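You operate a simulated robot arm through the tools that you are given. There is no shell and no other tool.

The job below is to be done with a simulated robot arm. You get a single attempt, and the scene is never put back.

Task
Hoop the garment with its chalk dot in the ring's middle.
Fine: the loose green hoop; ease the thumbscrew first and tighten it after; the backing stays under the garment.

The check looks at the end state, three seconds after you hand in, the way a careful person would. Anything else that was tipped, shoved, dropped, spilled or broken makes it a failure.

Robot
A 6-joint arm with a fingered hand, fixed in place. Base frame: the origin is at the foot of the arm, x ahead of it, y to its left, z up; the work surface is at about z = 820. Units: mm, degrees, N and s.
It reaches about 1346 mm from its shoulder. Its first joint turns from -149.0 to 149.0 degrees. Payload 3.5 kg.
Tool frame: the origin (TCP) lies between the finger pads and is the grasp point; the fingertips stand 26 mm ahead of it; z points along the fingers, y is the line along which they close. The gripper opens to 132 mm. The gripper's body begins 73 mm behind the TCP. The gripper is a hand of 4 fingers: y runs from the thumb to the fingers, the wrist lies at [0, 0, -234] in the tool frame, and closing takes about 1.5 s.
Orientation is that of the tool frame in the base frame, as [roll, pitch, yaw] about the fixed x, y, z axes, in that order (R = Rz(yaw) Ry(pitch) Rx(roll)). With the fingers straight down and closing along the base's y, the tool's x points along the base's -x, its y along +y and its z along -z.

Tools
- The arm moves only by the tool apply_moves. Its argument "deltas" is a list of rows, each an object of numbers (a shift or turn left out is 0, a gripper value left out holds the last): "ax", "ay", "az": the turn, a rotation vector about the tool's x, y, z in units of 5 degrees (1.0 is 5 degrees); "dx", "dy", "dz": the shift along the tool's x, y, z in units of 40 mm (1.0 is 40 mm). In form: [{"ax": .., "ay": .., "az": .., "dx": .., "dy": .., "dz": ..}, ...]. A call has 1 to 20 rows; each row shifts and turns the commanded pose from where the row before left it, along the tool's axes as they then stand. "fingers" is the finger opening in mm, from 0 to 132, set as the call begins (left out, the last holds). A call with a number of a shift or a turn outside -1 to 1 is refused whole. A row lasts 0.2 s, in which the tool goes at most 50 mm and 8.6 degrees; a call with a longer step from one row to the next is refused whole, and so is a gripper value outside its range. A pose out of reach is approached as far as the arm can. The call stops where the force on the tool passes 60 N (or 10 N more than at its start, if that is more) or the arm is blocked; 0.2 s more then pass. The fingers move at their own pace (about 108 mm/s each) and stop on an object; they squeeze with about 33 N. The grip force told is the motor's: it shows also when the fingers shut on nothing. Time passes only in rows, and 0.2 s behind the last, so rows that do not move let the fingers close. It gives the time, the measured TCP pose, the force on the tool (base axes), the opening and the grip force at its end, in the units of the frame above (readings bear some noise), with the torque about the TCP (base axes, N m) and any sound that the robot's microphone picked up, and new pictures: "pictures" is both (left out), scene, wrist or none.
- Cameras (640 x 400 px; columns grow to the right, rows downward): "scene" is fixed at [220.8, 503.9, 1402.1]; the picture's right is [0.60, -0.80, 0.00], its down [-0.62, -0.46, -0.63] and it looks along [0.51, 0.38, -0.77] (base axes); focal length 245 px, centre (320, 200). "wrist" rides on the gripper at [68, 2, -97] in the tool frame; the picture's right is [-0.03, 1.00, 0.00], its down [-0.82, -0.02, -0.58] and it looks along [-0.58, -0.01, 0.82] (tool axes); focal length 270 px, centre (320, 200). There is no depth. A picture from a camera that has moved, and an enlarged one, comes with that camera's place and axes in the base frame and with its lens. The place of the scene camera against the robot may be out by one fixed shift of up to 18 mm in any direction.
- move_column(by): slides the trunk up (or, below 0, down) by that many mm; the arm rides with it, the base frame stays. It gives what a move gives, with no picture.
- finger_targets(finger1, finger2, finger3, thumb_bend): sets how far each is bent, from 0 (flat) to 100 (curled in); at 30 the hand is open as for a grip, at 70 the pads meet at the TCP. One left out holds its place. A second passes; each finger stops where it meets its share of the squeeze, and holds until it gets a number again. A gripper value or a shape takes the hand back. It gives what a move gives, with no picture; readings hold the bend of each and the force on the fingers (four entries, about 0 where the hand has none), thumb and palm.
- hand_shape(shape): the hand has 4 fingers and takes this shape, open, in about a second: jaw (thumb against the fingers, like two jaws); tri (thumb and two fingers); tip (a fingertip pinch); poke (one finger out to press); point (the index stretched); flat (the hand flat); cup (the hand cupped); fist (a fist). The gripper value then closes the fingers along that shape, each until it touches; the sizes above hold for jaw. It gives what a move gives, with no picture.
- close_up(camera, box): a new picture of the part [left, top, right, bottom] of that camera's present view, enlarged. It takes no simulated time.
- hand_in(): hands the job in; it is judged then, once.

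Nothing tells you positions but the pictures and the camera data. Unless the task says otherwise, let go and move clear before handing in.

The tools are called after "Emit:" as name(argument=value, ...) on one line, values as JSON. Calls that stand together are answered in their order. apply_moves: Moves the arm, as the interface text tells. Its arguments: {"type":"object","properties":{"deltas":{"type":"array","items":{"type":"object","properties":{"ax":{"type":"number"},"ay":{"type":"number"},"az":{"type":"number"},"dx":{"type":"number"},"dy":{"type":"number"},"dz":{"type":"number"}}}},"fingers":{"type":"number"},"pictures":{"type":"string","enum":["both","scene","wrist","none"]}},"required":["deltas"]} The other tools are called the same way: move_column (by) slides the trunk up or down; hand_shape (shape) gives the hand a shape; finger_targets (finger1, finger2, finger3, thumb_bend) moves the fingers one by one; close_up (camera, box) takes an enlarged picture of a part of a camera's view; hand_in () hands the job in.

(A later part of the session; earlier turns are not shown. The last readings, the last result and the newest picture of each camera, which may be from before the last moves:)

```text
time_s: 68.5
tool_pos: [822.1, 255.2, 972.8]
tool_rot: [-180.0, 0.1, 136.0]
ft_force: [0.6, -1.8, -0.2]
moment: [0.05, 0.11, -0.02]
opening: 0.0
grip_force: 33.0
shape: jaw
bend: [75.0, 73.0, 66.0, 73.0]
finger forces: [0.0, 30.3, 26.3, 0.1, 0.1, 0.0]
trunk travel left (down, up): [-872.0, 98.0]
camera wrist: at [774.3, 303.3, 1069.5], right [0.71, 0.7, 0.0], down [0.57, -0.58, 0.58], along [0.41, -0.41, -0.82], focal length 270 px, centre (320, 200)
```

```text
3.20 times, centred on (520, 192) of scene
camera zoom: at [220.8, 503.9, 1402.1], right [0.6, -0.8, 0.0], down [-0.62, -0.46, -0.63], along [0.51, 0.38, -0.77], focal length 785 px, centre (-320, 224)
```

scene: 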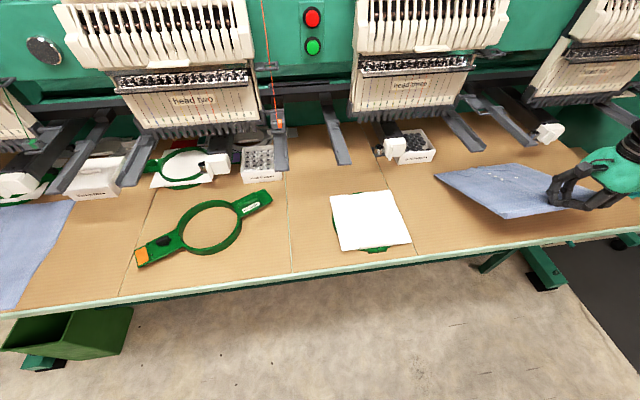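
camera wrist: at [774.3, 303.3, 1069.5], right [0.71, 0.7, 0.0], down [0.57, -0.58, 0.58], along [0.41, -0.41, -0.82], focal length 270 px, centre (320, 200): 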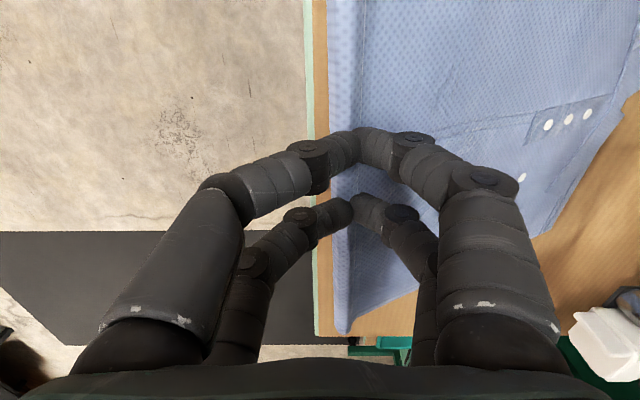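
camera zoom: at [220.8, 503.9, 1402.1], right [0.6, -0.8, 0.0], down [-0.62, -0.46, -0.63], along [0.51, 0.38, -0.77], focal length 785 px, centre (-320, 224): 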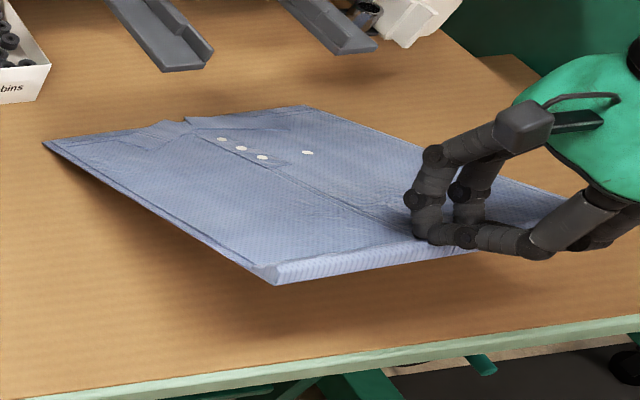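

The garment behaves like a stiff sheet hinged at the hem, with its collar still resting on the table. I'll lift more to see whether it holds its angle in the grip.

Emit:
move_column(by=90)

Emit:
apply_moves(deltas=[{"dz": 0}])

Emit:
close_up(camera="scene", box=[420, 130, 620, 255])

```text
time_s: 69.7
tool_pos: [822.9, 255.4, 1062.7]
tool_rot: [-180.0, 0.0, 136.0]
ft_force: [0.5, 0.6, 0.5]
moment: [0.03, 0.0, 0.01]
opening: 0.1
grip_force: 33.1
shape: jaw
bend: [75.0, 74.0, 69.0, 73.0]
finger forces: [0.0, 0.0, 0.0, 0.1, 0.0, 0.0]
trunk travel left (down, up): [-962.0, 8.0]
```

```text
time_s: 70.1
tool_pos: [822.9, 255.8, 1064.0]
tool_rot: [-179.9, 0.0, 136.0]
ft_force: [0.3, -0.2, 0.0]
moment: [-0.02, 0.0, 0.0]
opening: 0.0
grip_force: 33.0
shape: jaw
bend: [75.0, 74.0, 69.0, 73.0]
finger forces: [0.1, 0.0, 0.0, 0.0, 0.1, 0.0]
trunk travel left (down, up): [-962.0, 8.0]
camera wrist: at [774.3, 303.3, 1159.6], right [0.71, 0.7, 0.0], down [0.57, -0.58, 0.58], along [0.41, -0.41, -0.82], focal length 270 px, centre (320, 200)
```

scene: 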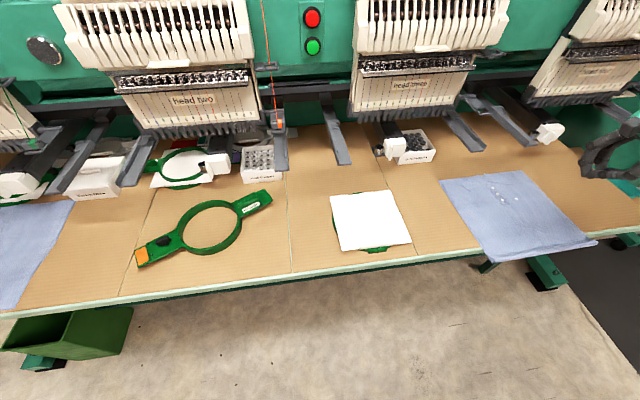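
wrist: 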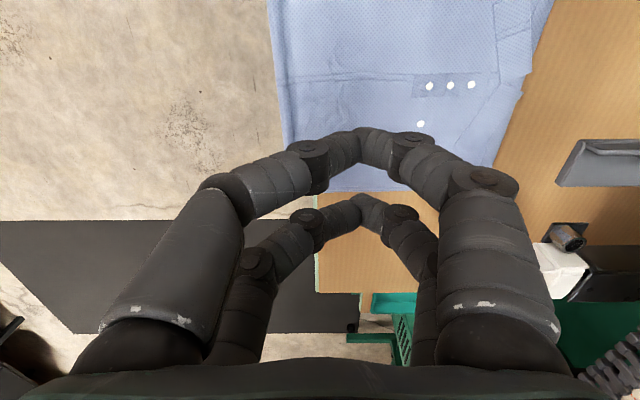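

```text
3.20 times, centred on (520, 192) of scene
camera zoom: at [220.8, 503.9, 1402.1], right [0.6, -0.8, 0.0], down [-0.62, -0.46, -0.63], along [0.51, 0.38, -0.77], focal length 785 px, centre (-320, 224)
```

zoom: 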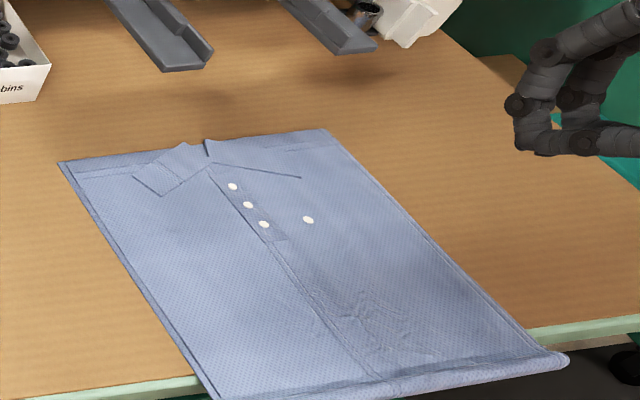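

The hem slipped out and the garment fell back flat, now with its hem overhanging the table edge by about 40 mm — handy for a pinch from the front with the hand level. I'll back off in front of the table and test tilting the hand about its wrist.

Emit:
apply_moves(deltas=[{"dy": -0.982}, {"dy": -0.982}, {"dy": -0.982}, {"dy": -0.982}, {"dy": -0.982}, {"dy": -0.982}, {"dy": -0.982}], fingers=70, pictures="none")

Emit:
apply_moves(deltas=[{"ax": -1, "dy": 0.51, "dz": -0.022}, {"ax": -1, "dy": 0.51, "dz": -0.022}, {"ax": -1, "dy": 0.51, "dz": -0.022}, {"ax": -1, "dy": 0.51, "dz": -0.022}])

```text
time_s: 71.7
tool_pos: [633.9, 57.3, 1062.5]
tool_rot: [180.0, -0.1, 136.0]
ft_force: [0.1, -0.5, 0.6]
moment: [-0.06, -0.01, 0.0]
opening: 69.7
grip_force: 0.1
shape: jaw
bend: [72.0, 72.0, 72.0, 70.0]
finger forces: [0.0, 0.1, 0.1, 0.0, 0.0, 0.0]
trunk travel left (down, up): [-962.0, 8.0]
```

```text
time_s: 72.7
tool_pos: [689.9, 115.3, 1076.3]
tool_rot: [159.9, 0.0, 136.0]
ft_force: [0.0, 0.1, -0.3]
moment: [-0.01, 0.01, 0.04]
opening: 69.5
grip_force: 0.1
shape: jaw
bend: [72.0, 72.0, 72.0, 70.0]
finger forces: [0.0, 0.0, 0.1, 0.1, 0.0, 0.0]
trunk travel left (down, up): [-962.0, 8.0]
camera wrist: at [616.8, 138.9, 1168.5], right [0.67, 0.66, 0.34], down [0.44, -0.72, 0.54], along [0.6, -0.21, -0.77], focal length 270 px, centre (320, 200)
```

scene: 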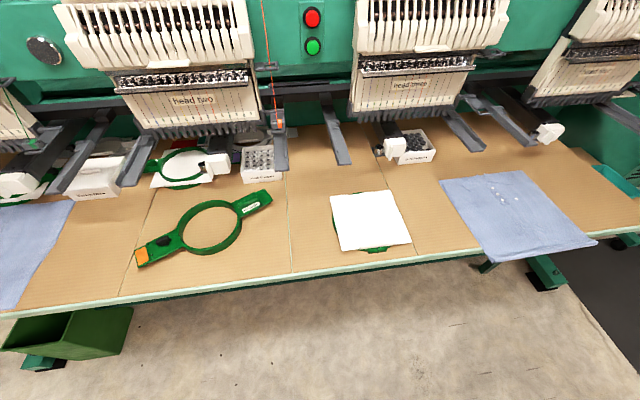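
wrist: 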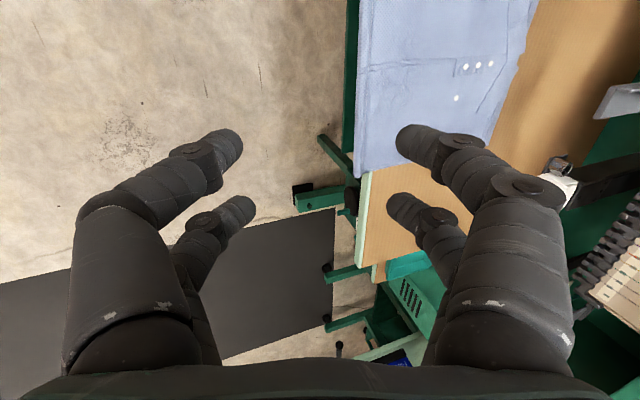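

Tilting about the wrist works. I'll continue until the hand points level at the hem.

Emit:
apply_moves(deltas=[{"ax": -1, "dy": 0.51, "dz": -0.022}, {"ax": -1, "dy": 0.51, "dz": -0.022}, {"ax": -1, "dy": 0.51, "dz": -0.022}, {"ax": -1, "dy": 0.51, "dz": -0.022}, {"ax": -1, "dy": 0.51, "dz": -0.022}, {"ax": -1, "dy": 0.51, "dz": -0.022}, {"ax": -1, "dy": 0.51, "dz": -0.022}, {"ax": -1, "dy": 0.51, "dz": -0.022}, {"ax": -1, "dy": 0.51, "dz": -0.022}, {"ax": -1, "dy": 0.51, "dz": -0.022}, {"ax": -1, "dy": 0.51, "dz": -0.022}, {"ax": -1, "dy": 0.51, "dz": -0.022}])

```text
time_s: 75.3
tool_pos: [790.4, 223.0, 1256.5]
tool_rot: [99.7, 0.0, 136.1]
ft_force: [0.5, 0.9, -0.6]
moment: [0.0, 0.03, 0.01]
opening: 69.5
grip_force: 0.0
shape: jaw
bend: [72.0, 72.0, 72.0, 70.0]
finger forces: [0.0, 0.1, 0.0, 0.0, 0.0, 0.0]
trunk travel left (down, up): [-962.0, 8.0]
camera wrist: at [675.2, 202.6, 1274.8], right [0.14, 0.11, 0.98], down [0.19, -0.98, 0.08], along [0.97, 0.18, -0.15], focal length 270 px, centre (320, 200)
```

scene: 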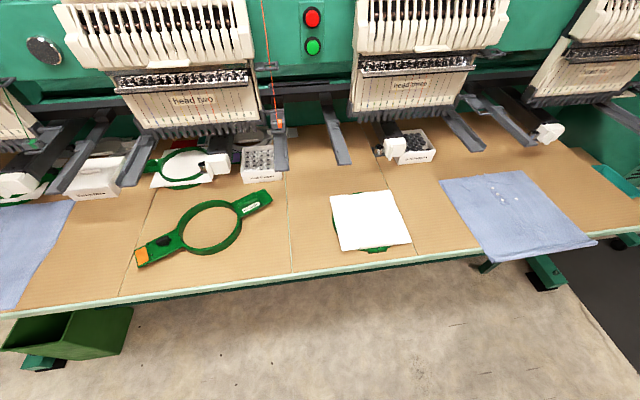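
wrist: 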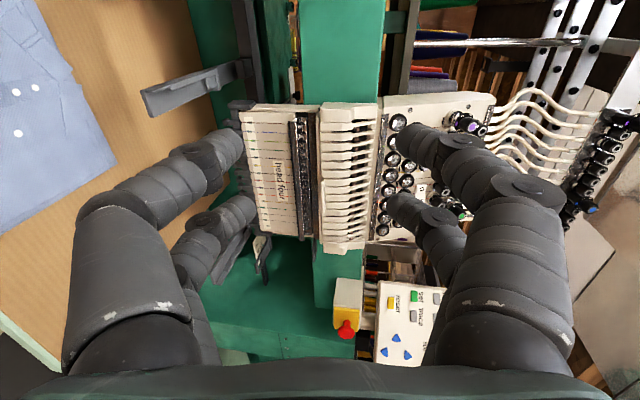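

The hand is nearly level. I'll finish levelling, pull back clear of the hem, and then lower the trunk to hem height.

Emit:
apply_moves(deltas=[{"ax": -1, "dy": 0.51, "dz": -0.022}, {"ax": -0.9, "dy": 0.46, "dz": -0.02}, {"dz": -1}, {"dz": -1}, {"dz": -0.5}], pictures="none")

Emit:
move_column(by=-350)

Emit:
apply_moves(deltas=[{"dz": 0}])

```text
time_s: 76.5
tool_pos: [724.5, 154.7, 1294.7]
tool_rot: [90.2, 0.0, 136.0]
ft_force: [-0.3, 0.5, -0.4]
moment: [0.0, -0.02, 0.01]
opening: 69.6
grip_force: 0.1
shape: jaw
bend: [72.0, 72.0, 72.0, 70.0]
finger forces: [0.1, 0.0, 0.0, 0.1, 0.0, 0.0]
trunk travel left (down, up): [-962.0, 8.0]
```

```text
time_s: 79.9
tool_pos: [724.6, 154.8, 945.7]
tool_rot: [90.3, 0.1, 135.9]
ft_force: [0.1, -0.1, -0.1]
moment: [0.03, -0.01, -0.03]
opening: 69.3
grip_force: 0.1
shape: jaw
bend: [72.0, 72.0, 72.0, 70.0]
finger forces: [0.0, 0.0, 0.1, 0.0, 0.1, 0.0]
trunk travel left (down, up): [-612.0, 358.0]
```

```text
time_s: 80.3
tool_pos: [725.3, 155.4, 944.8]
tool_rot: [90.4, 0.0, 136.0]
ft_force: [-0.1, -0.1, -0.8]
moment: [0.02, 0.07, 0.02]
opening: 69.6
grip_force: 0.1
shape: jaw
bend: [72.0, 72.0, 72.0, 70.0]
finger forces: [0.1, 0.1, 0.0, 0.0, 0.1, 0.1]
trunk travel left (down, up): [-612.0, 358.0]
camera wrist: at [607.3, 132.3, 947.5], right [0.02, -0.01, 1.0], down [0.19, -0.98, -0.02], along [0.98, 0.19, -0.02], focal length 270 px, centre (320, 200)
```

scene: 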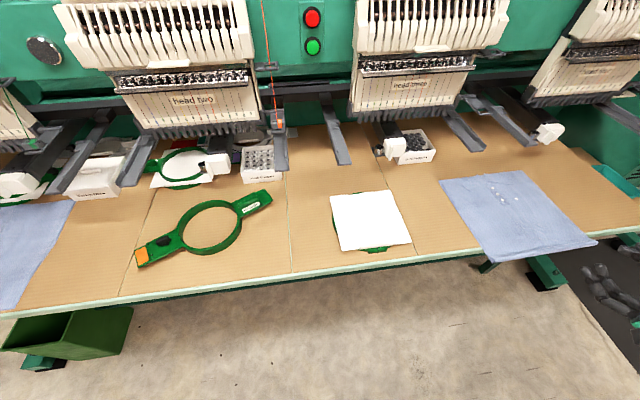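
wrist: 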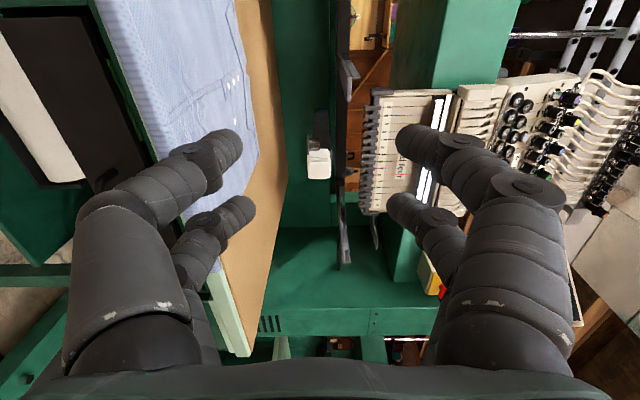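

The hand is clear in front of the hem. I'll lower to hem height (about z 828) and look along the gap.

Emit:
move_column(by=-116)

Emit:
apply_moves(deltas=[{"dz": 0}])

Emit:
close_up(camera="wrist", box=[200, 0, 440, 300])

Emit:
close_up(camera="scene", box=[480, 200, 640, 340])

```text
time_s: 81.8
tool_pos: [724.7, 154.5, 830.2]
tool_rot: [90.3, 0.0, 135.9]
ft_force: [-0.1, 0.9, -0.2]
moment: [0.01, -0.02, 0.0]
opening: 69.9
grip_force: 0.1
shape: jaw
bend: [72.0, 72.0, 72.0, 70.0]
finger forces: [0.0, 0.1, 0.0, 0.0, 0.0, 0.1]
trunk travel left (down, up): [-496.0, 474.0]
```

```text
time_s: 82.2
tool_pos: [725.2, 155.4, 830.7]
tool_rot: [90.3, 0.0, 136.0]
ft_force: [0.2, 0.1, 0.1]
moment: [0.02, 0.01, -0.01]
opening: 69.3
grip_force: 0.0
shape: jaw
bend: [72.0, 72.0, 72.0, 70.0]
finger forces: [0.0, 0.0, 0.1, 0.0, 0.0, 0.0]
trunk travel left (down, up): [-496.0, 474.0]
camera wrist: at [607.3, 132.3, 831.6], right [0.02, -0.01, 1.0], down [0.19, -0.98, -0.02], along [0.98, 0.19, -0.02], focal length 270 px, centre (320, 200)
```

scene: 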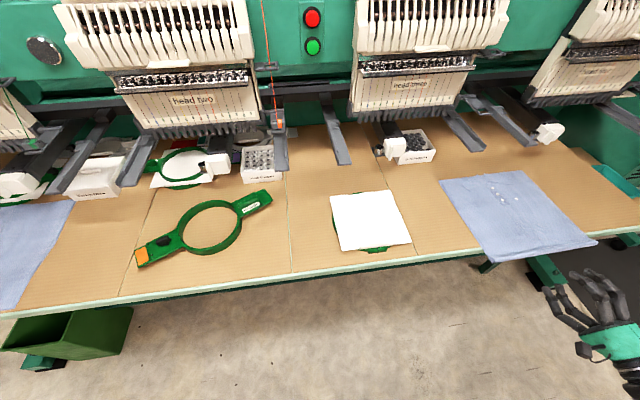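
wrist: 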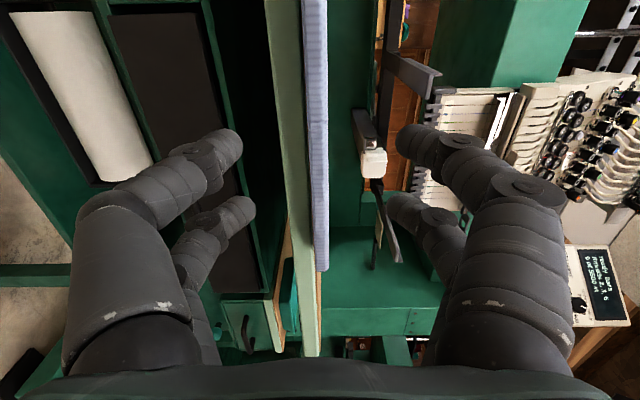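

```text
1.33 times, centred on (320, 150) of wrist
camera zoom: at [607.3, 132.3, 831.6], right [0.02, -0.01, 1.0], down [0.19, -0.98, -0.02], along [0.98, 0.19, -0.02], focal length 360 px, centre (320, 267)
```

zoom: 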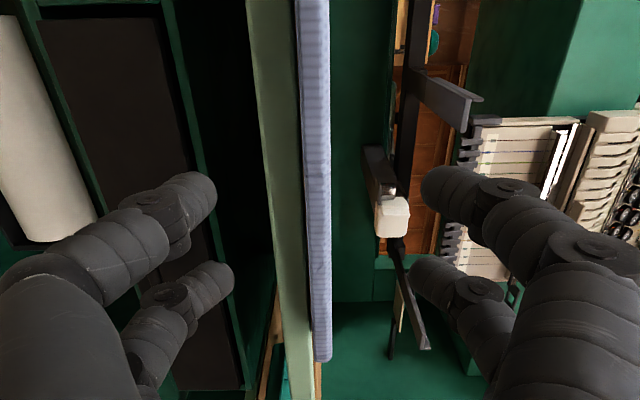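

```text
2.86 times, centred on (560, 270) of scene
camera zoom: at [220.8, 503.9, 1402.1], right [0.6, -0.8, 0.0], down [-0.62, -0.46, -0.63], along [0.51, 0.38, -0.77], focal length 700 px, centre (-366, 0)
```

zoom: 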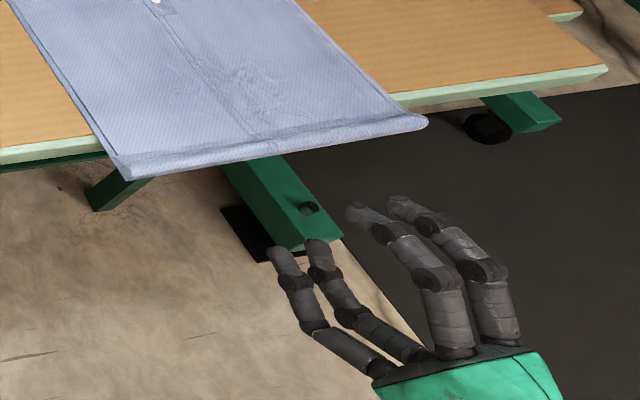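

The hem roll is level with the middle of the hand. I'll advance until the roll lies between the pads and pinch it.

Emit:
apply_moves(deltas=[{"dz": 0.6}, {"dz": 0.6}, {"dz": 0.6}, {"dz": 0.5}], pictures="wrist")

Emit:
close_up(camera="wrist", box=[200, 50, 440, 300])

Emit:
close_up(camera="scene", box=[460, 180, 620, 300])

```text
time_s: 83.2
tool_pos: [787.8, 223.2, 829.8]
tool_rot: [90.3, 0.1, 136.1]
ft_force: [-0.3, -0.6, 0.4]
moment: [-0.02, -0.05, 0.01]
opening: 69.6
grip_force: 0.1
shape: jaw
bend: [72.0, 72.0, 72.0, 70.0]
finger forces: [0.0, 0.0, 0.0, 0.0, 0.0, 0.0]
trunk travel left (down, up): [-496.0, 474.0]
camera wrist: at [670.7, 199.1, 831.9], right [0.02, -0.02, 1.0], down [0.19, -0.98, -0.02], along [0.98, 0.19, -0.02], focal length 270 px, centre (320, 200)
```

wrist: 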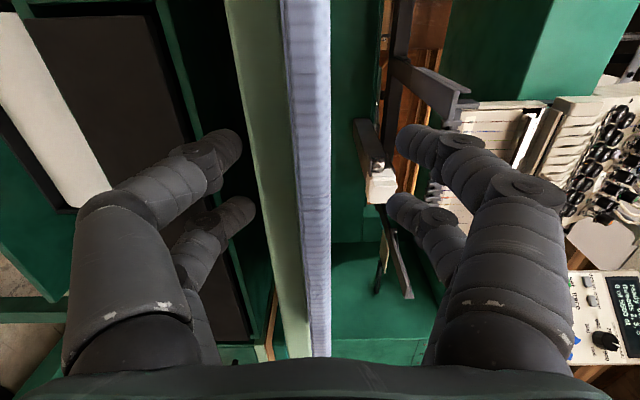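

```text
1.60 times, centred on (320, 175) of wrist
camera zoom: at [670.7, 199.1, 831.9], right [0.02, -0.02, 1.0], down [0.19, -0.98, -0.02], along [0.98, 0.19, -0.02], focal length 432 px, centre (320, 240)
```

zoom: 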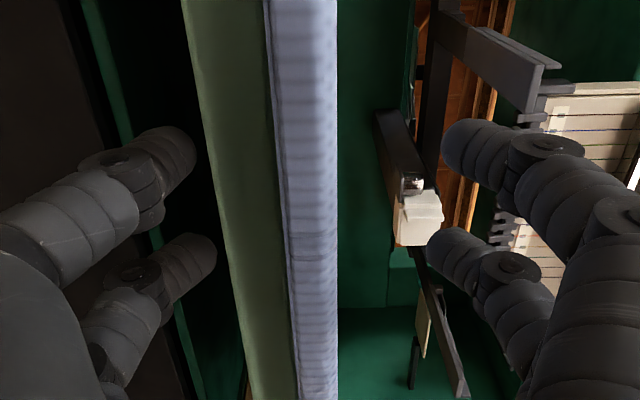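

```text
3.33 times, centred on (540, 240) of scene
camera zoom: at [220.8, 503.9, 1402.1], right [0.6, -0.8, 0.0], down [-0.62, -0.46, -0.63], along [0.51, 0.38, -0.77], focal length 817 px, centre (-413, 67)
```

zoom: 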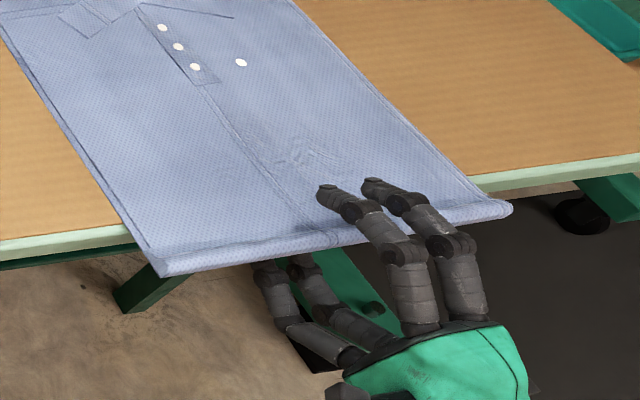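

The upper fingers are over the sheet and the thumb side is underneath. I'll drop 3 mm to centre on it and close.

Emit:
move_column(by=-3)

Emit:
apply_moves(deltas=[{"dz": 0}, {"dz": 0}, {"dz": 0}, {"dz": 0}, {"dz": 0}, {"dz": 0}], fingers=0)

Emit:
close_up(camera="wrist", box=[200, 50, 440, 300])

Emit:
close_up(camera="scene", box=[430, 150, 620, 300])

```text
time_s: 83.7
tool_pos: [787.9, 222.1, 826.2]
tool_rot: [90.2, -0.1, 135.9]
ft_force: [-0.4, -0.3, 0.1]
moment: [0.01, -0.02, -0.04]
opening: 69.6
grip_force: 0.1
shape: jaw
bend: [72.0, 72.0, 72.0, 70.0]
finger forces: [0.0, 0.1, 0.0, 0.0, 0.0, 0.1]
trunk travel left (down, up): [-493.0, 477.0]
```

```text
time_s: 85.1
tool_pos: [787.6, 222.2, 826.9]
tool_rot: [90.2, 0.0, 136.1]
ft_force: [-0.4, -0.5, -1.9]
moment: [-0.19, 0.14, -0.03]
opening: 6.3
grip_force: 32.9
shape: jaw
bend: [71.0, 71.0, 72.0, 71.0]
finger forces: [30.4, 30.5, 29.6, 0.0, 29.0, 0.0]
trunk travel left (down, up): [-493.0, 477.0]
camera wrist: at [670.5, 199.1, 828.7], right [0.02, -0.02, 1.0], down [0.19, -0.98, -0.02], along [0.98, 0.19, -0.02], focal length 270 px, centre (320, 200)
```

scene: 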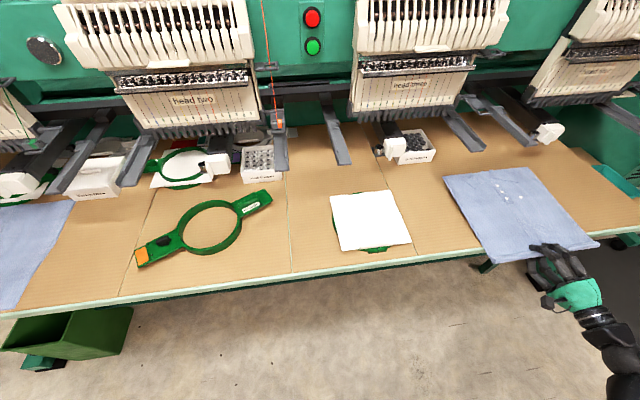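
wrist: 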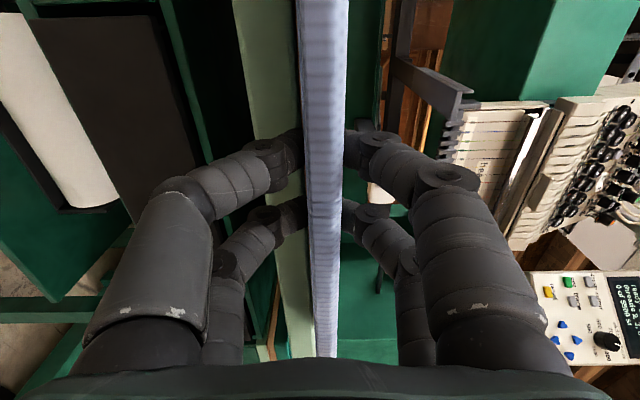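

```text
1.60 times, centred on (320, 175) of wrist
camera zoom: at [670.5, 199.1, 828.7], right [0.02, -0.02, 1.0], down [0.19, -0.98, -0.02], along [0.98, 0.19, -0.02], focal length 432 px, centre (320, 240)
```

zoom: 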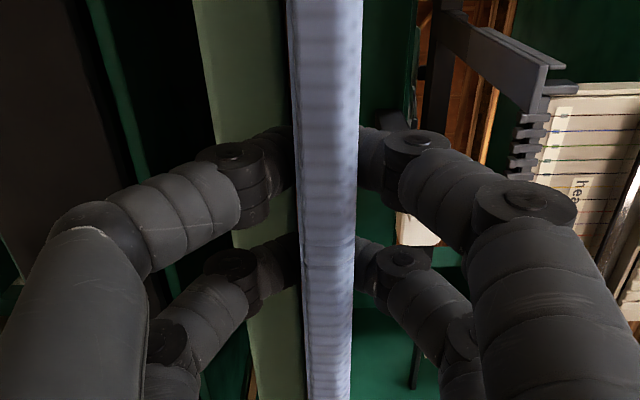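

```text
2.67 times, centred on (525, 225) of scene
camera zoom: at [220.8, 503.9, 1402.1], right [0.6, -0.8, 0.0], down [-0.62, -0.46, -0.63], along [0.51, 0.38, -0.77], focal length 654 px, centre (-227, 133)
```

zoom: 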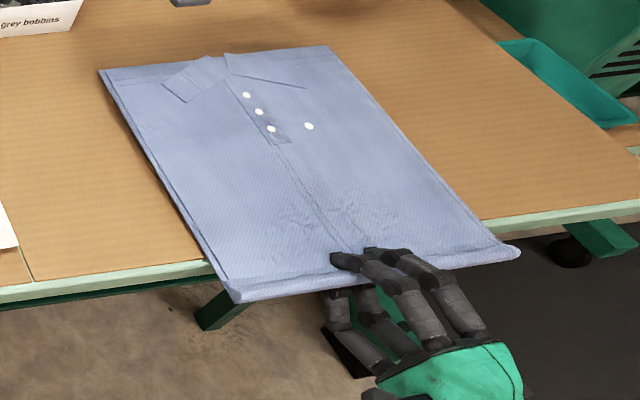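

All four fingers hold the hem with about 30 N each. I'll lift and check that the garment comes up like a tray.

Emit:
move_column(by=80)

Emit:
apply_moves(deltas=[{"dz": 0}])

Emit:
close_up(camera="scene", box=[430, 150, 620, 300])

```text
time_s: 86.3
tool_pos: [788.5, 222.8, 906.6]
tool_rot: [90.2, -0.1, 136.0]
ft_force: [-0.6, 0.0, -2.4]
moment: [-0.12, 0.17, -0.01]
opening: 6.3
grip_force: 33.2
shape: jaw
bend: [71.0, 71.0, 72.0, 71.0]
finger forces: [30.6, 30.5, 29.7, 0.0, 28.9, 0.0]
trunk travel left (down, up): [-573.0, 397.0]
```

```text
time_s: 86.7
tool_pos: [787.9, 221.4, 906.4]
tool_rot: [90.1, 0.0, 136.0]
ft_force: [1.2, 0.1, -2.2]
moment: [-0.12, 0.19, -0.01]
opening: 6.2
grip_force: 33.4
shape: jaw
bend: [71.0, 71.0, 72.0, 71.0]
finger forces: [30.6, 30.6, 29.7, 0.0, 29.1, 0.1]
trunk travel left (down, up): [-573.0, 397.0]
camera wrist: at [670.5, 199.1, 908.6], right [0.02, -0.02, 1.0], down [0.19, -0.98, -0.02], along [0.98, 0.19, -0.02], focal length 270 px, centre (320, 200)
```

scene: 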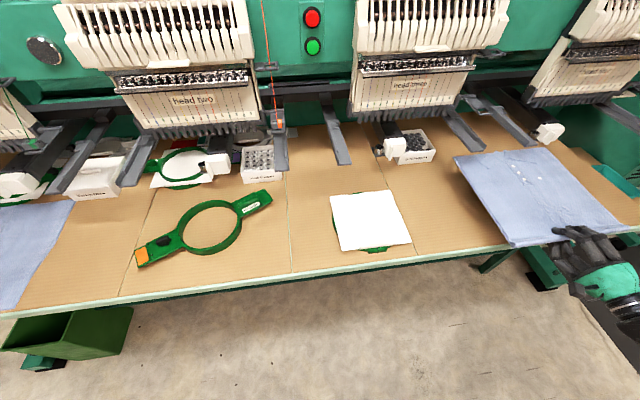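
wrist: 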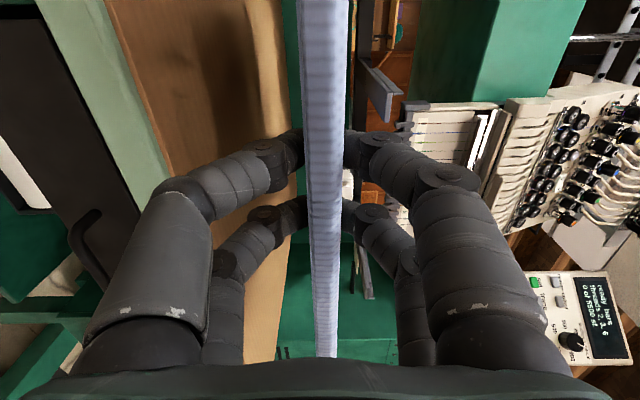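

```text
2.67 times, centred on (525, 225) of scene
camera zoom: at [220.8, 503.9, 1402.1], right [0.6, -0.8, 0.0], down [-0.62, -0.46, -0.63], along [0.51, 0.38, -0.77], focal length 654 px, centre (-227, 133)
```

zoom: 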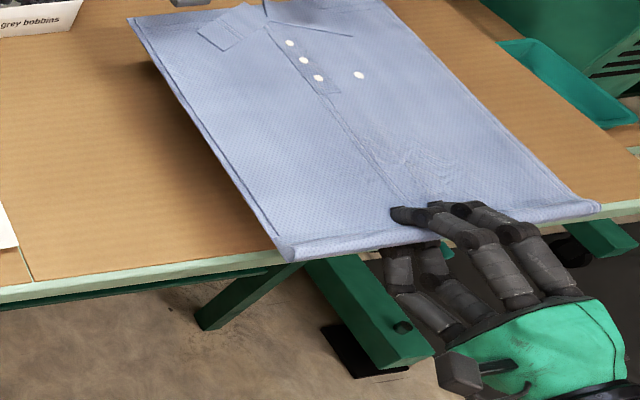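

The garment is held level like a tray. I'll carry it sideways along the table to above the backing, gently.

Emit:
apply_moves(deltas=[{"dx": 0.4}, {"dx": 0.6}, {"dx": 0.6}, {"dx": 0.6}, {"dx": 0.6}, {"dx": 0.6}, {"dx": 0.6}, {"dx": 0.6}, {"dx": 0.6}, {"dx": 0.6}, {"dx": 0.5}, {"dx": 0.3}])

```text
time_s: 89.0
tool_pos: [637.4, 394.8, 907.3]
tool_rot: [90.1, 0.0, 135.3]
ft_force: [-12.4, -23.9, -3.6]
moment: [0.03, 0.12, 0.09]
opening: 7.6
grip_force: 33.2
shape: jaw
bend: [72.0, 72.0, 73.0, 72.0]
finger forces: [36.5, 32.0, 33.1, 0.0, 35.6, 0.0]
out of reach, approached as far as the arm can: row 8, 9, 10, 11
trunk travel left (down, up): [-573.0, 397.0]
stopped in row 11: the force on the tool passed its limit at 68 N (the readings are from after the stop); the commanded pose is now the measured one
camera wrist: at [519.7, 374.0, 909.4], right [0.02, -0.02, 1.0], down [0.17, -0.98, -0.02], along [0.98, 0.17, -0.02], focal length 270 px, centre (320, 200)
```

scene: 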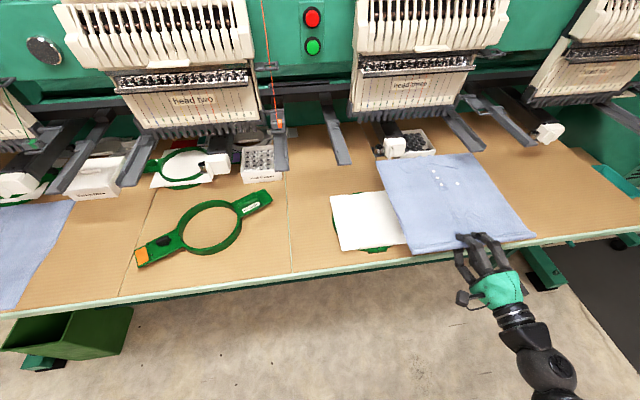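
wrist: 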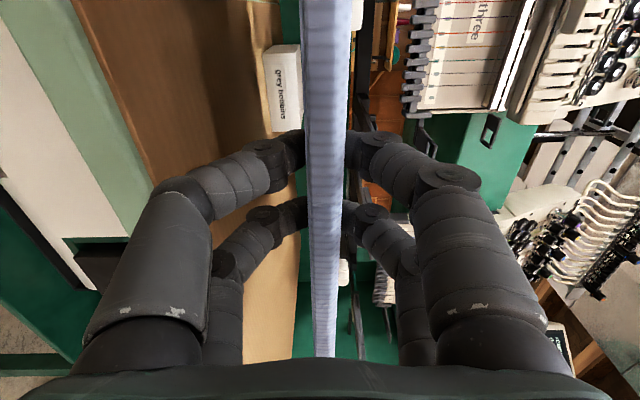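

The arm ran out of fold near the base and drifted inward; the stop reported 68 N, so something was touched. I'll look closely before moving again.

Emit:
close_up(camera="scene", box=[350, 100, 510, 220])

Emit:
close_up(camera="scene", box=[310, 180, 550, 290])

Emit:
close_up(camera="wrist", box=[200, 0, 440, 160])

```text
3.33 times, centred on (430, 160) of scene
camera zoom: at [220.8, 503.9, 1402.1], right [0.6, -0.8, 0.0], down [-0.62, -0.46, -0.63], along [0.51, 0.38, -0.77], focal length 817 px, centre (-47, 333)
```

zoom: 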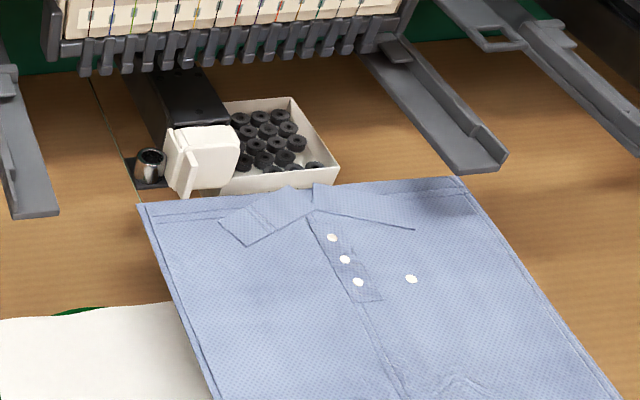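

```text
2.67 times, centred on (430, 235) of scene
camera zoom: at [220.8, 503.9, 1402.1], right [0.6, -0.8, 0.0], down [-0.62, -0.46, -0.63], along [0.51, 0.38, -0.77], focal length 654 px, centre (27, 107)
```

zoom: 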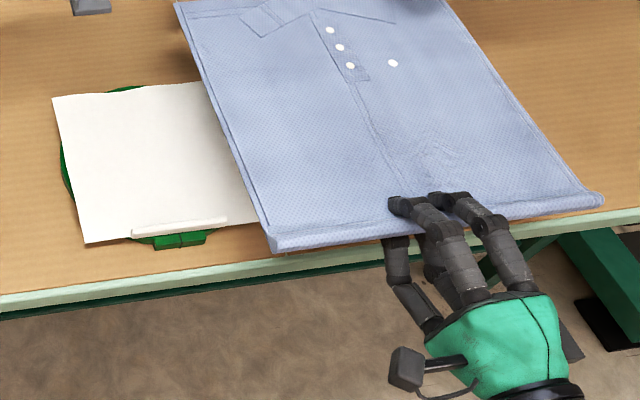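

```text
2.50 times, centred on (320, 80) of wrist
camera zoom: at [519.7, 374.0, 909.4], right [0.02, -0.02, 1.0], down [0.17, -0.98, -0.02], along [0.98, 0.17, -0.02], focal length 676 px, centre (320, 500)
```

zoom: 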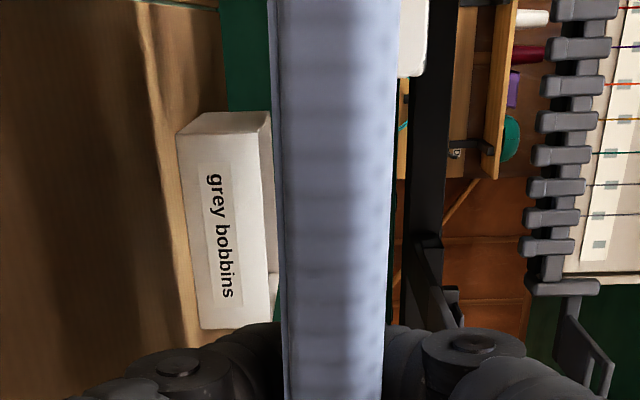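

Nothing looks displaced; the collar edge most likely pressed the machine's white cap as the arm drifted inward at its fold limit. I'll back off to the right, swing the garment about 38° so the wrist stays farther from the base, and then carry it past the cap with room to spare.

Emit:
apply_moves(deltas=[{"dx": -0.6, "dz": -0.02}, {"dx": -0.7, "dz": -0.1}, {"dx": -0.7, "dz": -0.15}, {"dx": -0.65, "dz": -0.2}], pictures="scene")

Emit:
close_up(camera="scene", box=[350, 80, 560, 240])

```text
time_s: 90.0
tool_pos: [700.2, 311.7, 907.0]
tool_rot: [90.2, 0.0, 135.5]
ft_force: [-0.6, -0.4, -1.4]
moment: [-0.12, 0.13, -0.05]
opening: 6.8
grip_force: 33.3
shape: jaw
bend: [71.0, 71.0, 72.0, 72.0]
finger forces: [33.3, 30.7, 30.4, 0.0, 30.9, 0.0]
trunk travel left (down, up): [-573.0, 397.0]
```

scene: 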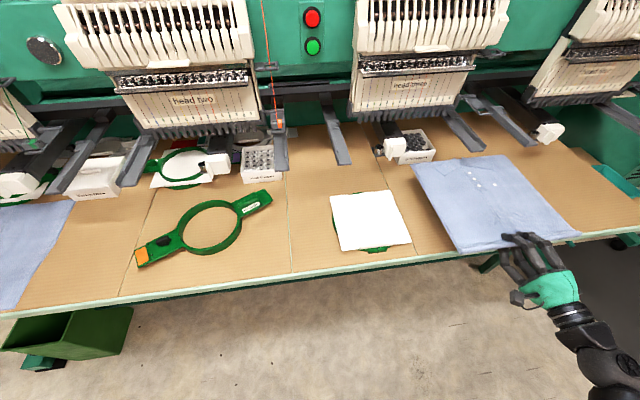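

```text
2.50 times, centred on (455, 160) of scene
camera zoom: at [220.8, 503.9, 1402.1], right [0.6, -0.8, 0.0], down [-0.62, -0.46, -0.63], along [0.51, 0.38, -0.77], focal length 613 px, centre (-18, 300)
```

zoom: 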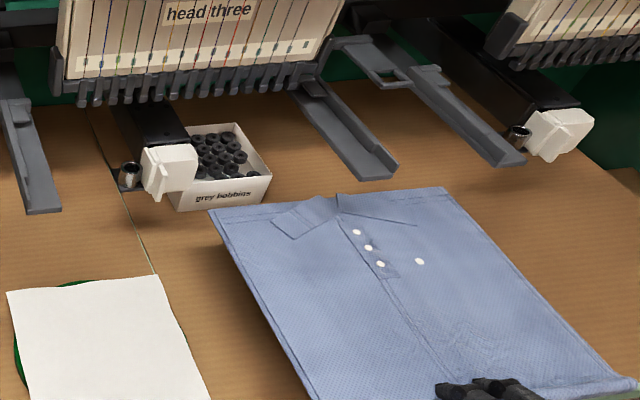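

The garment is clear of the machine. I'll compare the bobbin box with the first pictures to make sure it wasn't moved.

Emit:
close_up(camera="scene", box=[420, 140, 600, 255])

Emit:
close_up(camera="scene", box=[300, 170, 440, 260])

```text
3.48 times, centred on (510, 198) of scene
camera zoom: at [220.8, 503.9, 1402.1], right [0.6, -0.8, 0.0], down [-0.62, -0.46, -0.63], along [0.51, 0.38, -0.77], focal length 853 px, centre (-341, 209)
```

zoom: 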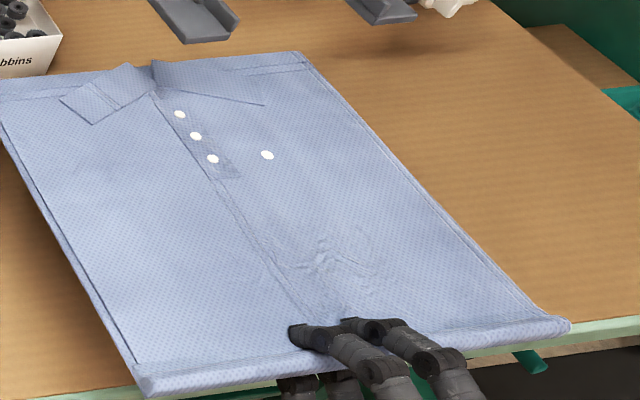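

```text
4.44 times, centred on (370, 215) of scene
camera zoom: at [220.8, 503.9, 1402.1], right [0.6, -0.8, 0.0], down [-0.62, -0.46, -0.63], along [0.51, 0.38, -0.77], focal length 1090 px, centre (98, 133)
```

zoom: 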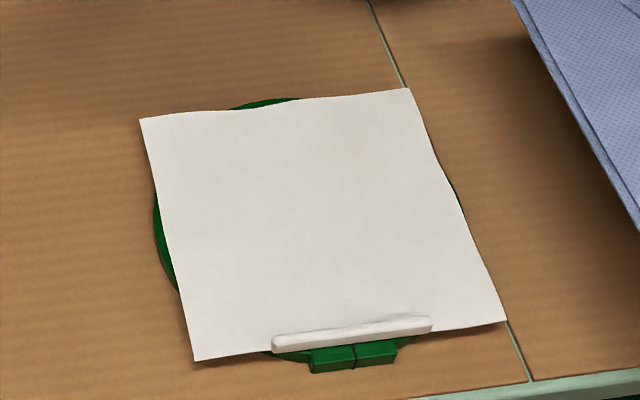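

The bobbin box is exactly where it was, and the backing is undisturbed. Now I'll swing the garment while drawing back slightly.

Emit:
apply_moves(deltas=[{"ay": 0.9625, "dz": -0.15}, {"ay": 0.9625, "dz": -0.15, "dx": 0.0127}, {"ay": 0.9625, "dz": -0.148, "dx": 0.025}, {"ay": 0.9625, "dz": -0.145, "dx": 0.0378}, {"ay": 0.9625, "dz": -0.1415, "dx": 0.0497}, {"ay": 0.9625, "dz": -0.1368, "dx": 0.0614}, {"ay": 0.9625, "dz": -0.131, "dx": 0.0728}, {"ay": 0.9625, "dz": -0.1245, "dx": 0.0837}], pictures="scene")

```text
time_s: 91.8
tool_pos: [666.6, 276.0, 906.2]
tool_rot: [90.1, -0.1, 173.9]
ft_force: [-0.2, -0.4, -1.1]
moment: [-0.23, 0.09, 0.02]
opening: 6.6
grip_force: 32.7
shape: jaw
bend: [71.0, 71.0, 72.0, 72.0]
finger forces: [33.3, 31.0, 30.3, 0.1, 30.9, 0.0]
trunk travel left (down, up): [-573.0, 397.0]
```

scene: 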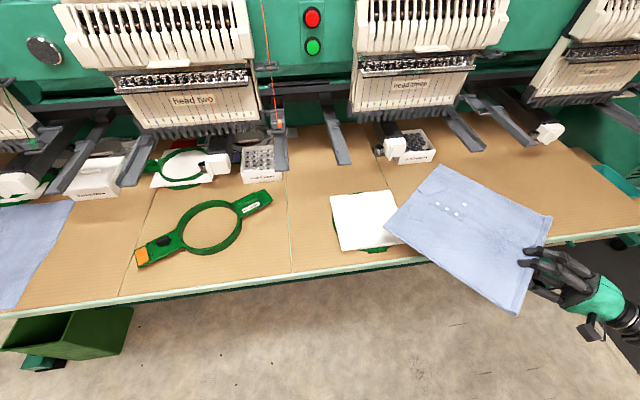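

The garment is swung with its hem to the right and everything is clear. I'll carry it along to near the backing, staying clear of the cap.

Emit:
apply_moves(deltas=[{"dz": 0.4, "dx": 0.5}, {"dz": 0.5, "dx": 0.62}, {"dz": 0.5, "dx": 0.62}, {"dz": 0.5, "dx": 0.62}, {"dz": 0.4, "dx": 0.5}, {"dz": 0.335, "dx": 0.39}], pictures="both")

Emit:
close_up(camera="scene", box=[300, 130, 520, 300])

```text
time_s: 93.2
tool_pos: [547.4, 392.2, 906.9]
tool_rot: [90.1, -0.1, 173.7]
ft_force: [0.2, 0.6, -1.8]
moment: [-0.19, 0.04, 0.01]
opening: 6.4
grip_force: 33.1
shape: jaw
bend: [71.0, 71.0, 72.0, 72.0]
finger forces: [33.2, 31.0, 30.3, 0.0, 30.9, 0.0]
trunk travel left (down, up): [-573.0, 397.0]
camera wrist: at [467.8, 303.1, 908.8], right [0.03, 0.0, 1.0], down [0.75, -0.66, -0.02], along [0.66, 0.75, -0.02], focal length 270 px, centre (320, 200)
```

scene: 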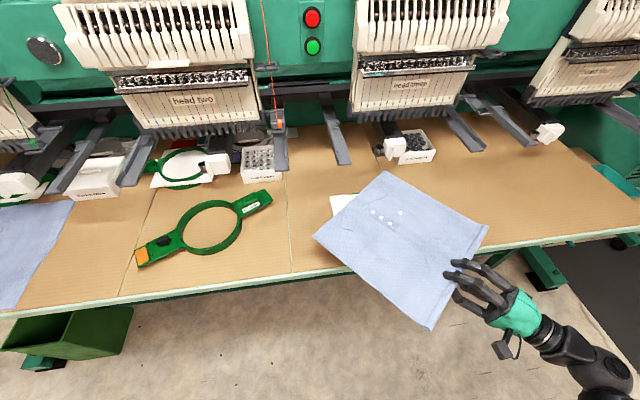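
wrist: 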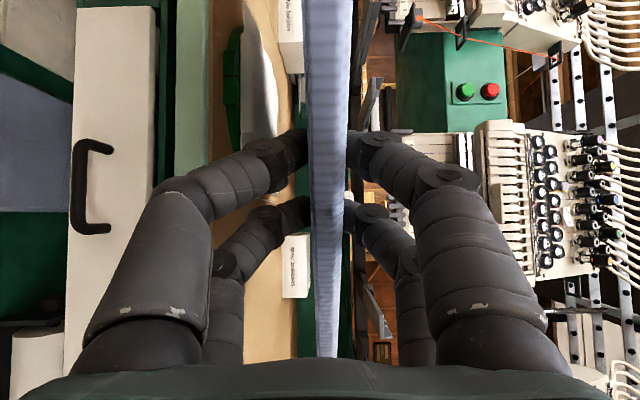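

```text
2.35 times, centred on (410, 215) of scene
camera zoom: at [220.8, 503.9, 1402.1], right [0.6, -0.8, 0.0], down [-0.62, -0.46, -0.63], along [0.51, 0.38, -0.77], focal length 577 px, centre (108, 165)
```

zoom: 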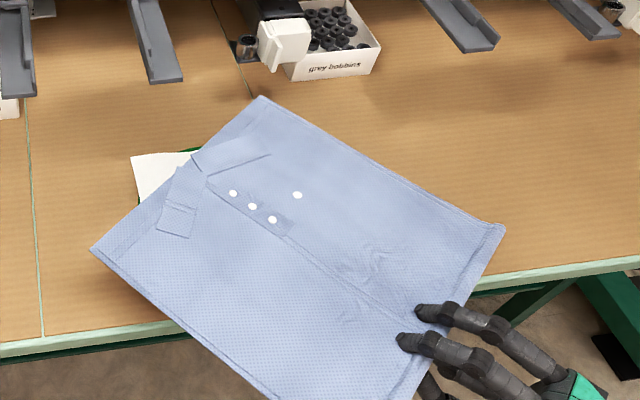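

The dot is about (629, 560) and the ring centre about (610, 631) using both cameras. I'll make the last shift so that the dot hangs over the ring centre.

Emit:
apply_moves(deltas=[{"dz": 0.45, "dx": 0.17}, {"dz": 0.45, "dx": 0.17}, {"dz": 0.45, "dx": 0.17}, {"dz": 0.36, "dx": 0.145}, {"dz": 0}], pictures="scene")

Emit:
close_up(camera="scene", box=[290, 140, 470, 280])

```text
time_s: 94.4
tool_pos: [530.2, 465.5, 907.8]
tool_rot: [90.2, -0.1, 173.8]
ft_force: [-0.3, 0.3, -1.5]
moment: [-0.25, 0.07, -0.02]
opening: 6.7
grip_force: 33.1
shape: jaw
bend: [71.0, 71.0, 72.0, 72.0]
finger forces: [33.3, 31.0, 30.4, 0.0, 30.8, 0.1]
trunk travel left (down, up): [-573.0, 397.0]
```

scene: 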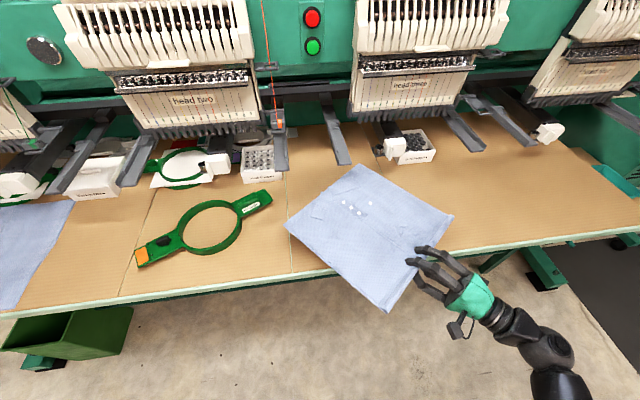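

```text
2.86 times, centred on (380, 210) of scene
camera zoom: at [220.8, 503.9, 1402.1], right [0.6, -0.8, 0.0], down [-0.62, -0.46, -0.63], along [0.51, 0.38, -0.77], focal length 700 px, centre (149, 171)
```

zoom: 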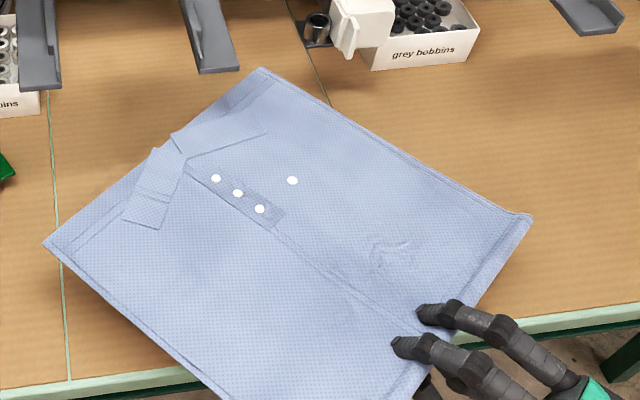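

The dot projects to about (611, 634), within a few millimetres of the ring centre. I'll trim 3 mm and lower carefully in steps, watching the force.

Emit:
apply_moves(deltas=[{"dz": -0.07}], pictures="none")

Emit:
move_column(by=-35)

Emit:
move_column(by=-8)

Emit:
apply_moves(deltas=[{"dz": 0}])

Emit:
close_up(camera="scene", box=[290, 140, 470, 280])

Emit:
close_up(camera="wrist", box=[180, 0, 440, 170])

```text
time_s: 94.8
tool_pos: [528.9, 463.3, 908.1]
tool_rot: [90.1, -0.2, 173.8]
ft_force: [0.9, -1.0, -1.4]
moment: [-0.19, 0.05, 0.0]
opening: 6.7
grip_force: 32.9
shape: jaw
bend: [71.0, 71.0, 72.0, 72.0]
finger forces: [33.3, 31.0, 30.3, 0.0, 30.8, 0.0]
trunk travel left (down, up): [-573.0, 397.0]
```

```text
time_s: 95.6
tool_pos: [529.2, 463.8, 871.4]
tool_rot: [90.0, -0.1, 173.9]
ft_force: [-0.1, 0.4, -2.1]
moment: [-0.17, 0.07, -0.01]
opening: 6.6
grip_force: 32.9
shape: jaw
bend: [71.0, 71.0, 72.0, 72.0]
finger forces: [33.3, 31.0, 30.3, 0.0, 30.9, 0.1]
trunk travel left (down, up): [-538.0, 432.0]
```

```text
time_s: 96.2
tool_pos: [529.8, 463.5, 864.6]
tool_rot: [90.0, -0.1, 173.8]
ft_force: [-0.4, 0.6, -1.0]
moment: [-0.23, 0.04, 0.0]
opening: 6.5
grip_force: 33.1
shape: jaw
bend: [71.0, 71.0, 72.0, 72.0]
finger forces: [33.3, 31.0, 30.3, 0.0, 30.9, 0.0]
trunk travel left (down, up): [-530.0, 440.0]
```

```text
time_s: 96.6
tool_pos: [529.3, 462.9, 864.2]
tool_rot: [90.1, -0.2, 173.8]
ft_force: [1.0, 0.6, -2.3]
moment: [-0.25, 0.04, -0.02]
opening: 6.5
grip_force: 33.4
shape: jaw
bend: [71.0, 71.0, 72.0, 72.0]
finger forces: [33.4, 31.0, 30.3, 0.1, 31.0, 0.0]
trunk travel left (down, up): [-530.0, 440.0]
camera wrist: at [449.8, 373.6, 866.0], right [0.03, 0.0, 1.0], down [0.75, -0.66, -0.02], along [0.66, 0.75, -0.02], focal length 270 px, centre (320, 200)
```

scene: 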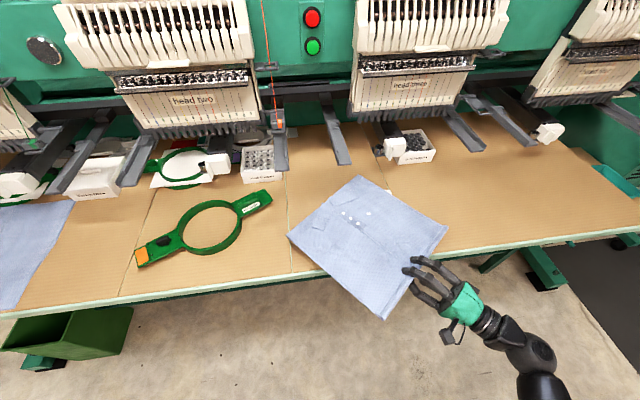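
wrist: 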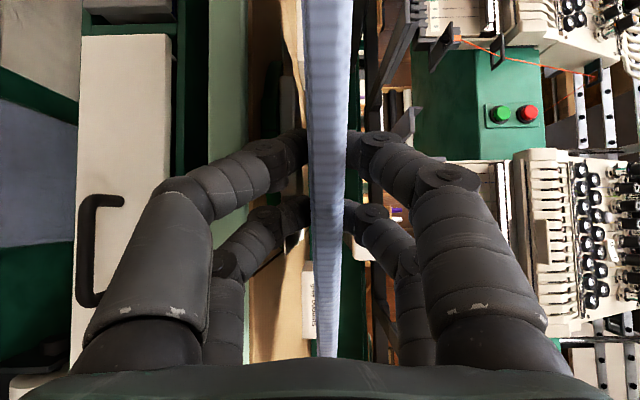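

```text
2.86 times, centred on (380, 210) of scene
camera zoom: at [220.8, 503.9, 1402.1], right [0.6, -0.8, 0.0], down [-0.62, -0.46, -0.63], along [0.51, 0.38, -0.77], focal length 700 px, centre (149, 171)
```

zoom: 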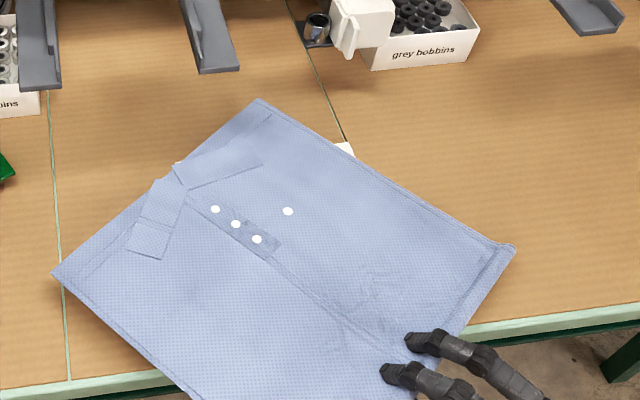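

```text
2.35 times, centred on (310, 85) of wrist
camera zoom: at [449.8, 373.6, 866.0], right [0.03, 0.0, 1.0], down [0.75, -0.66, -0.02], along [0.66, 0.75, -0.02], focal length 636 px, centre (344, 471)
```

zoom: 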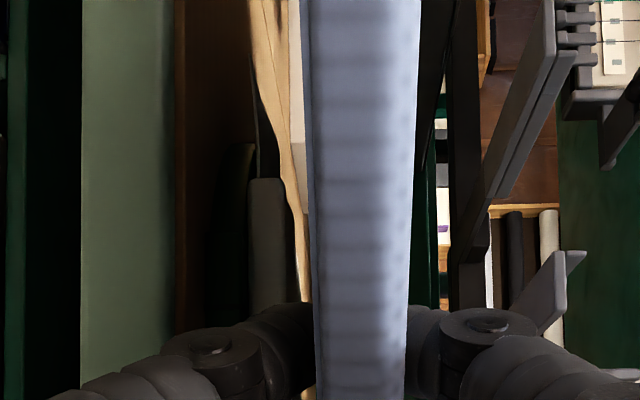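

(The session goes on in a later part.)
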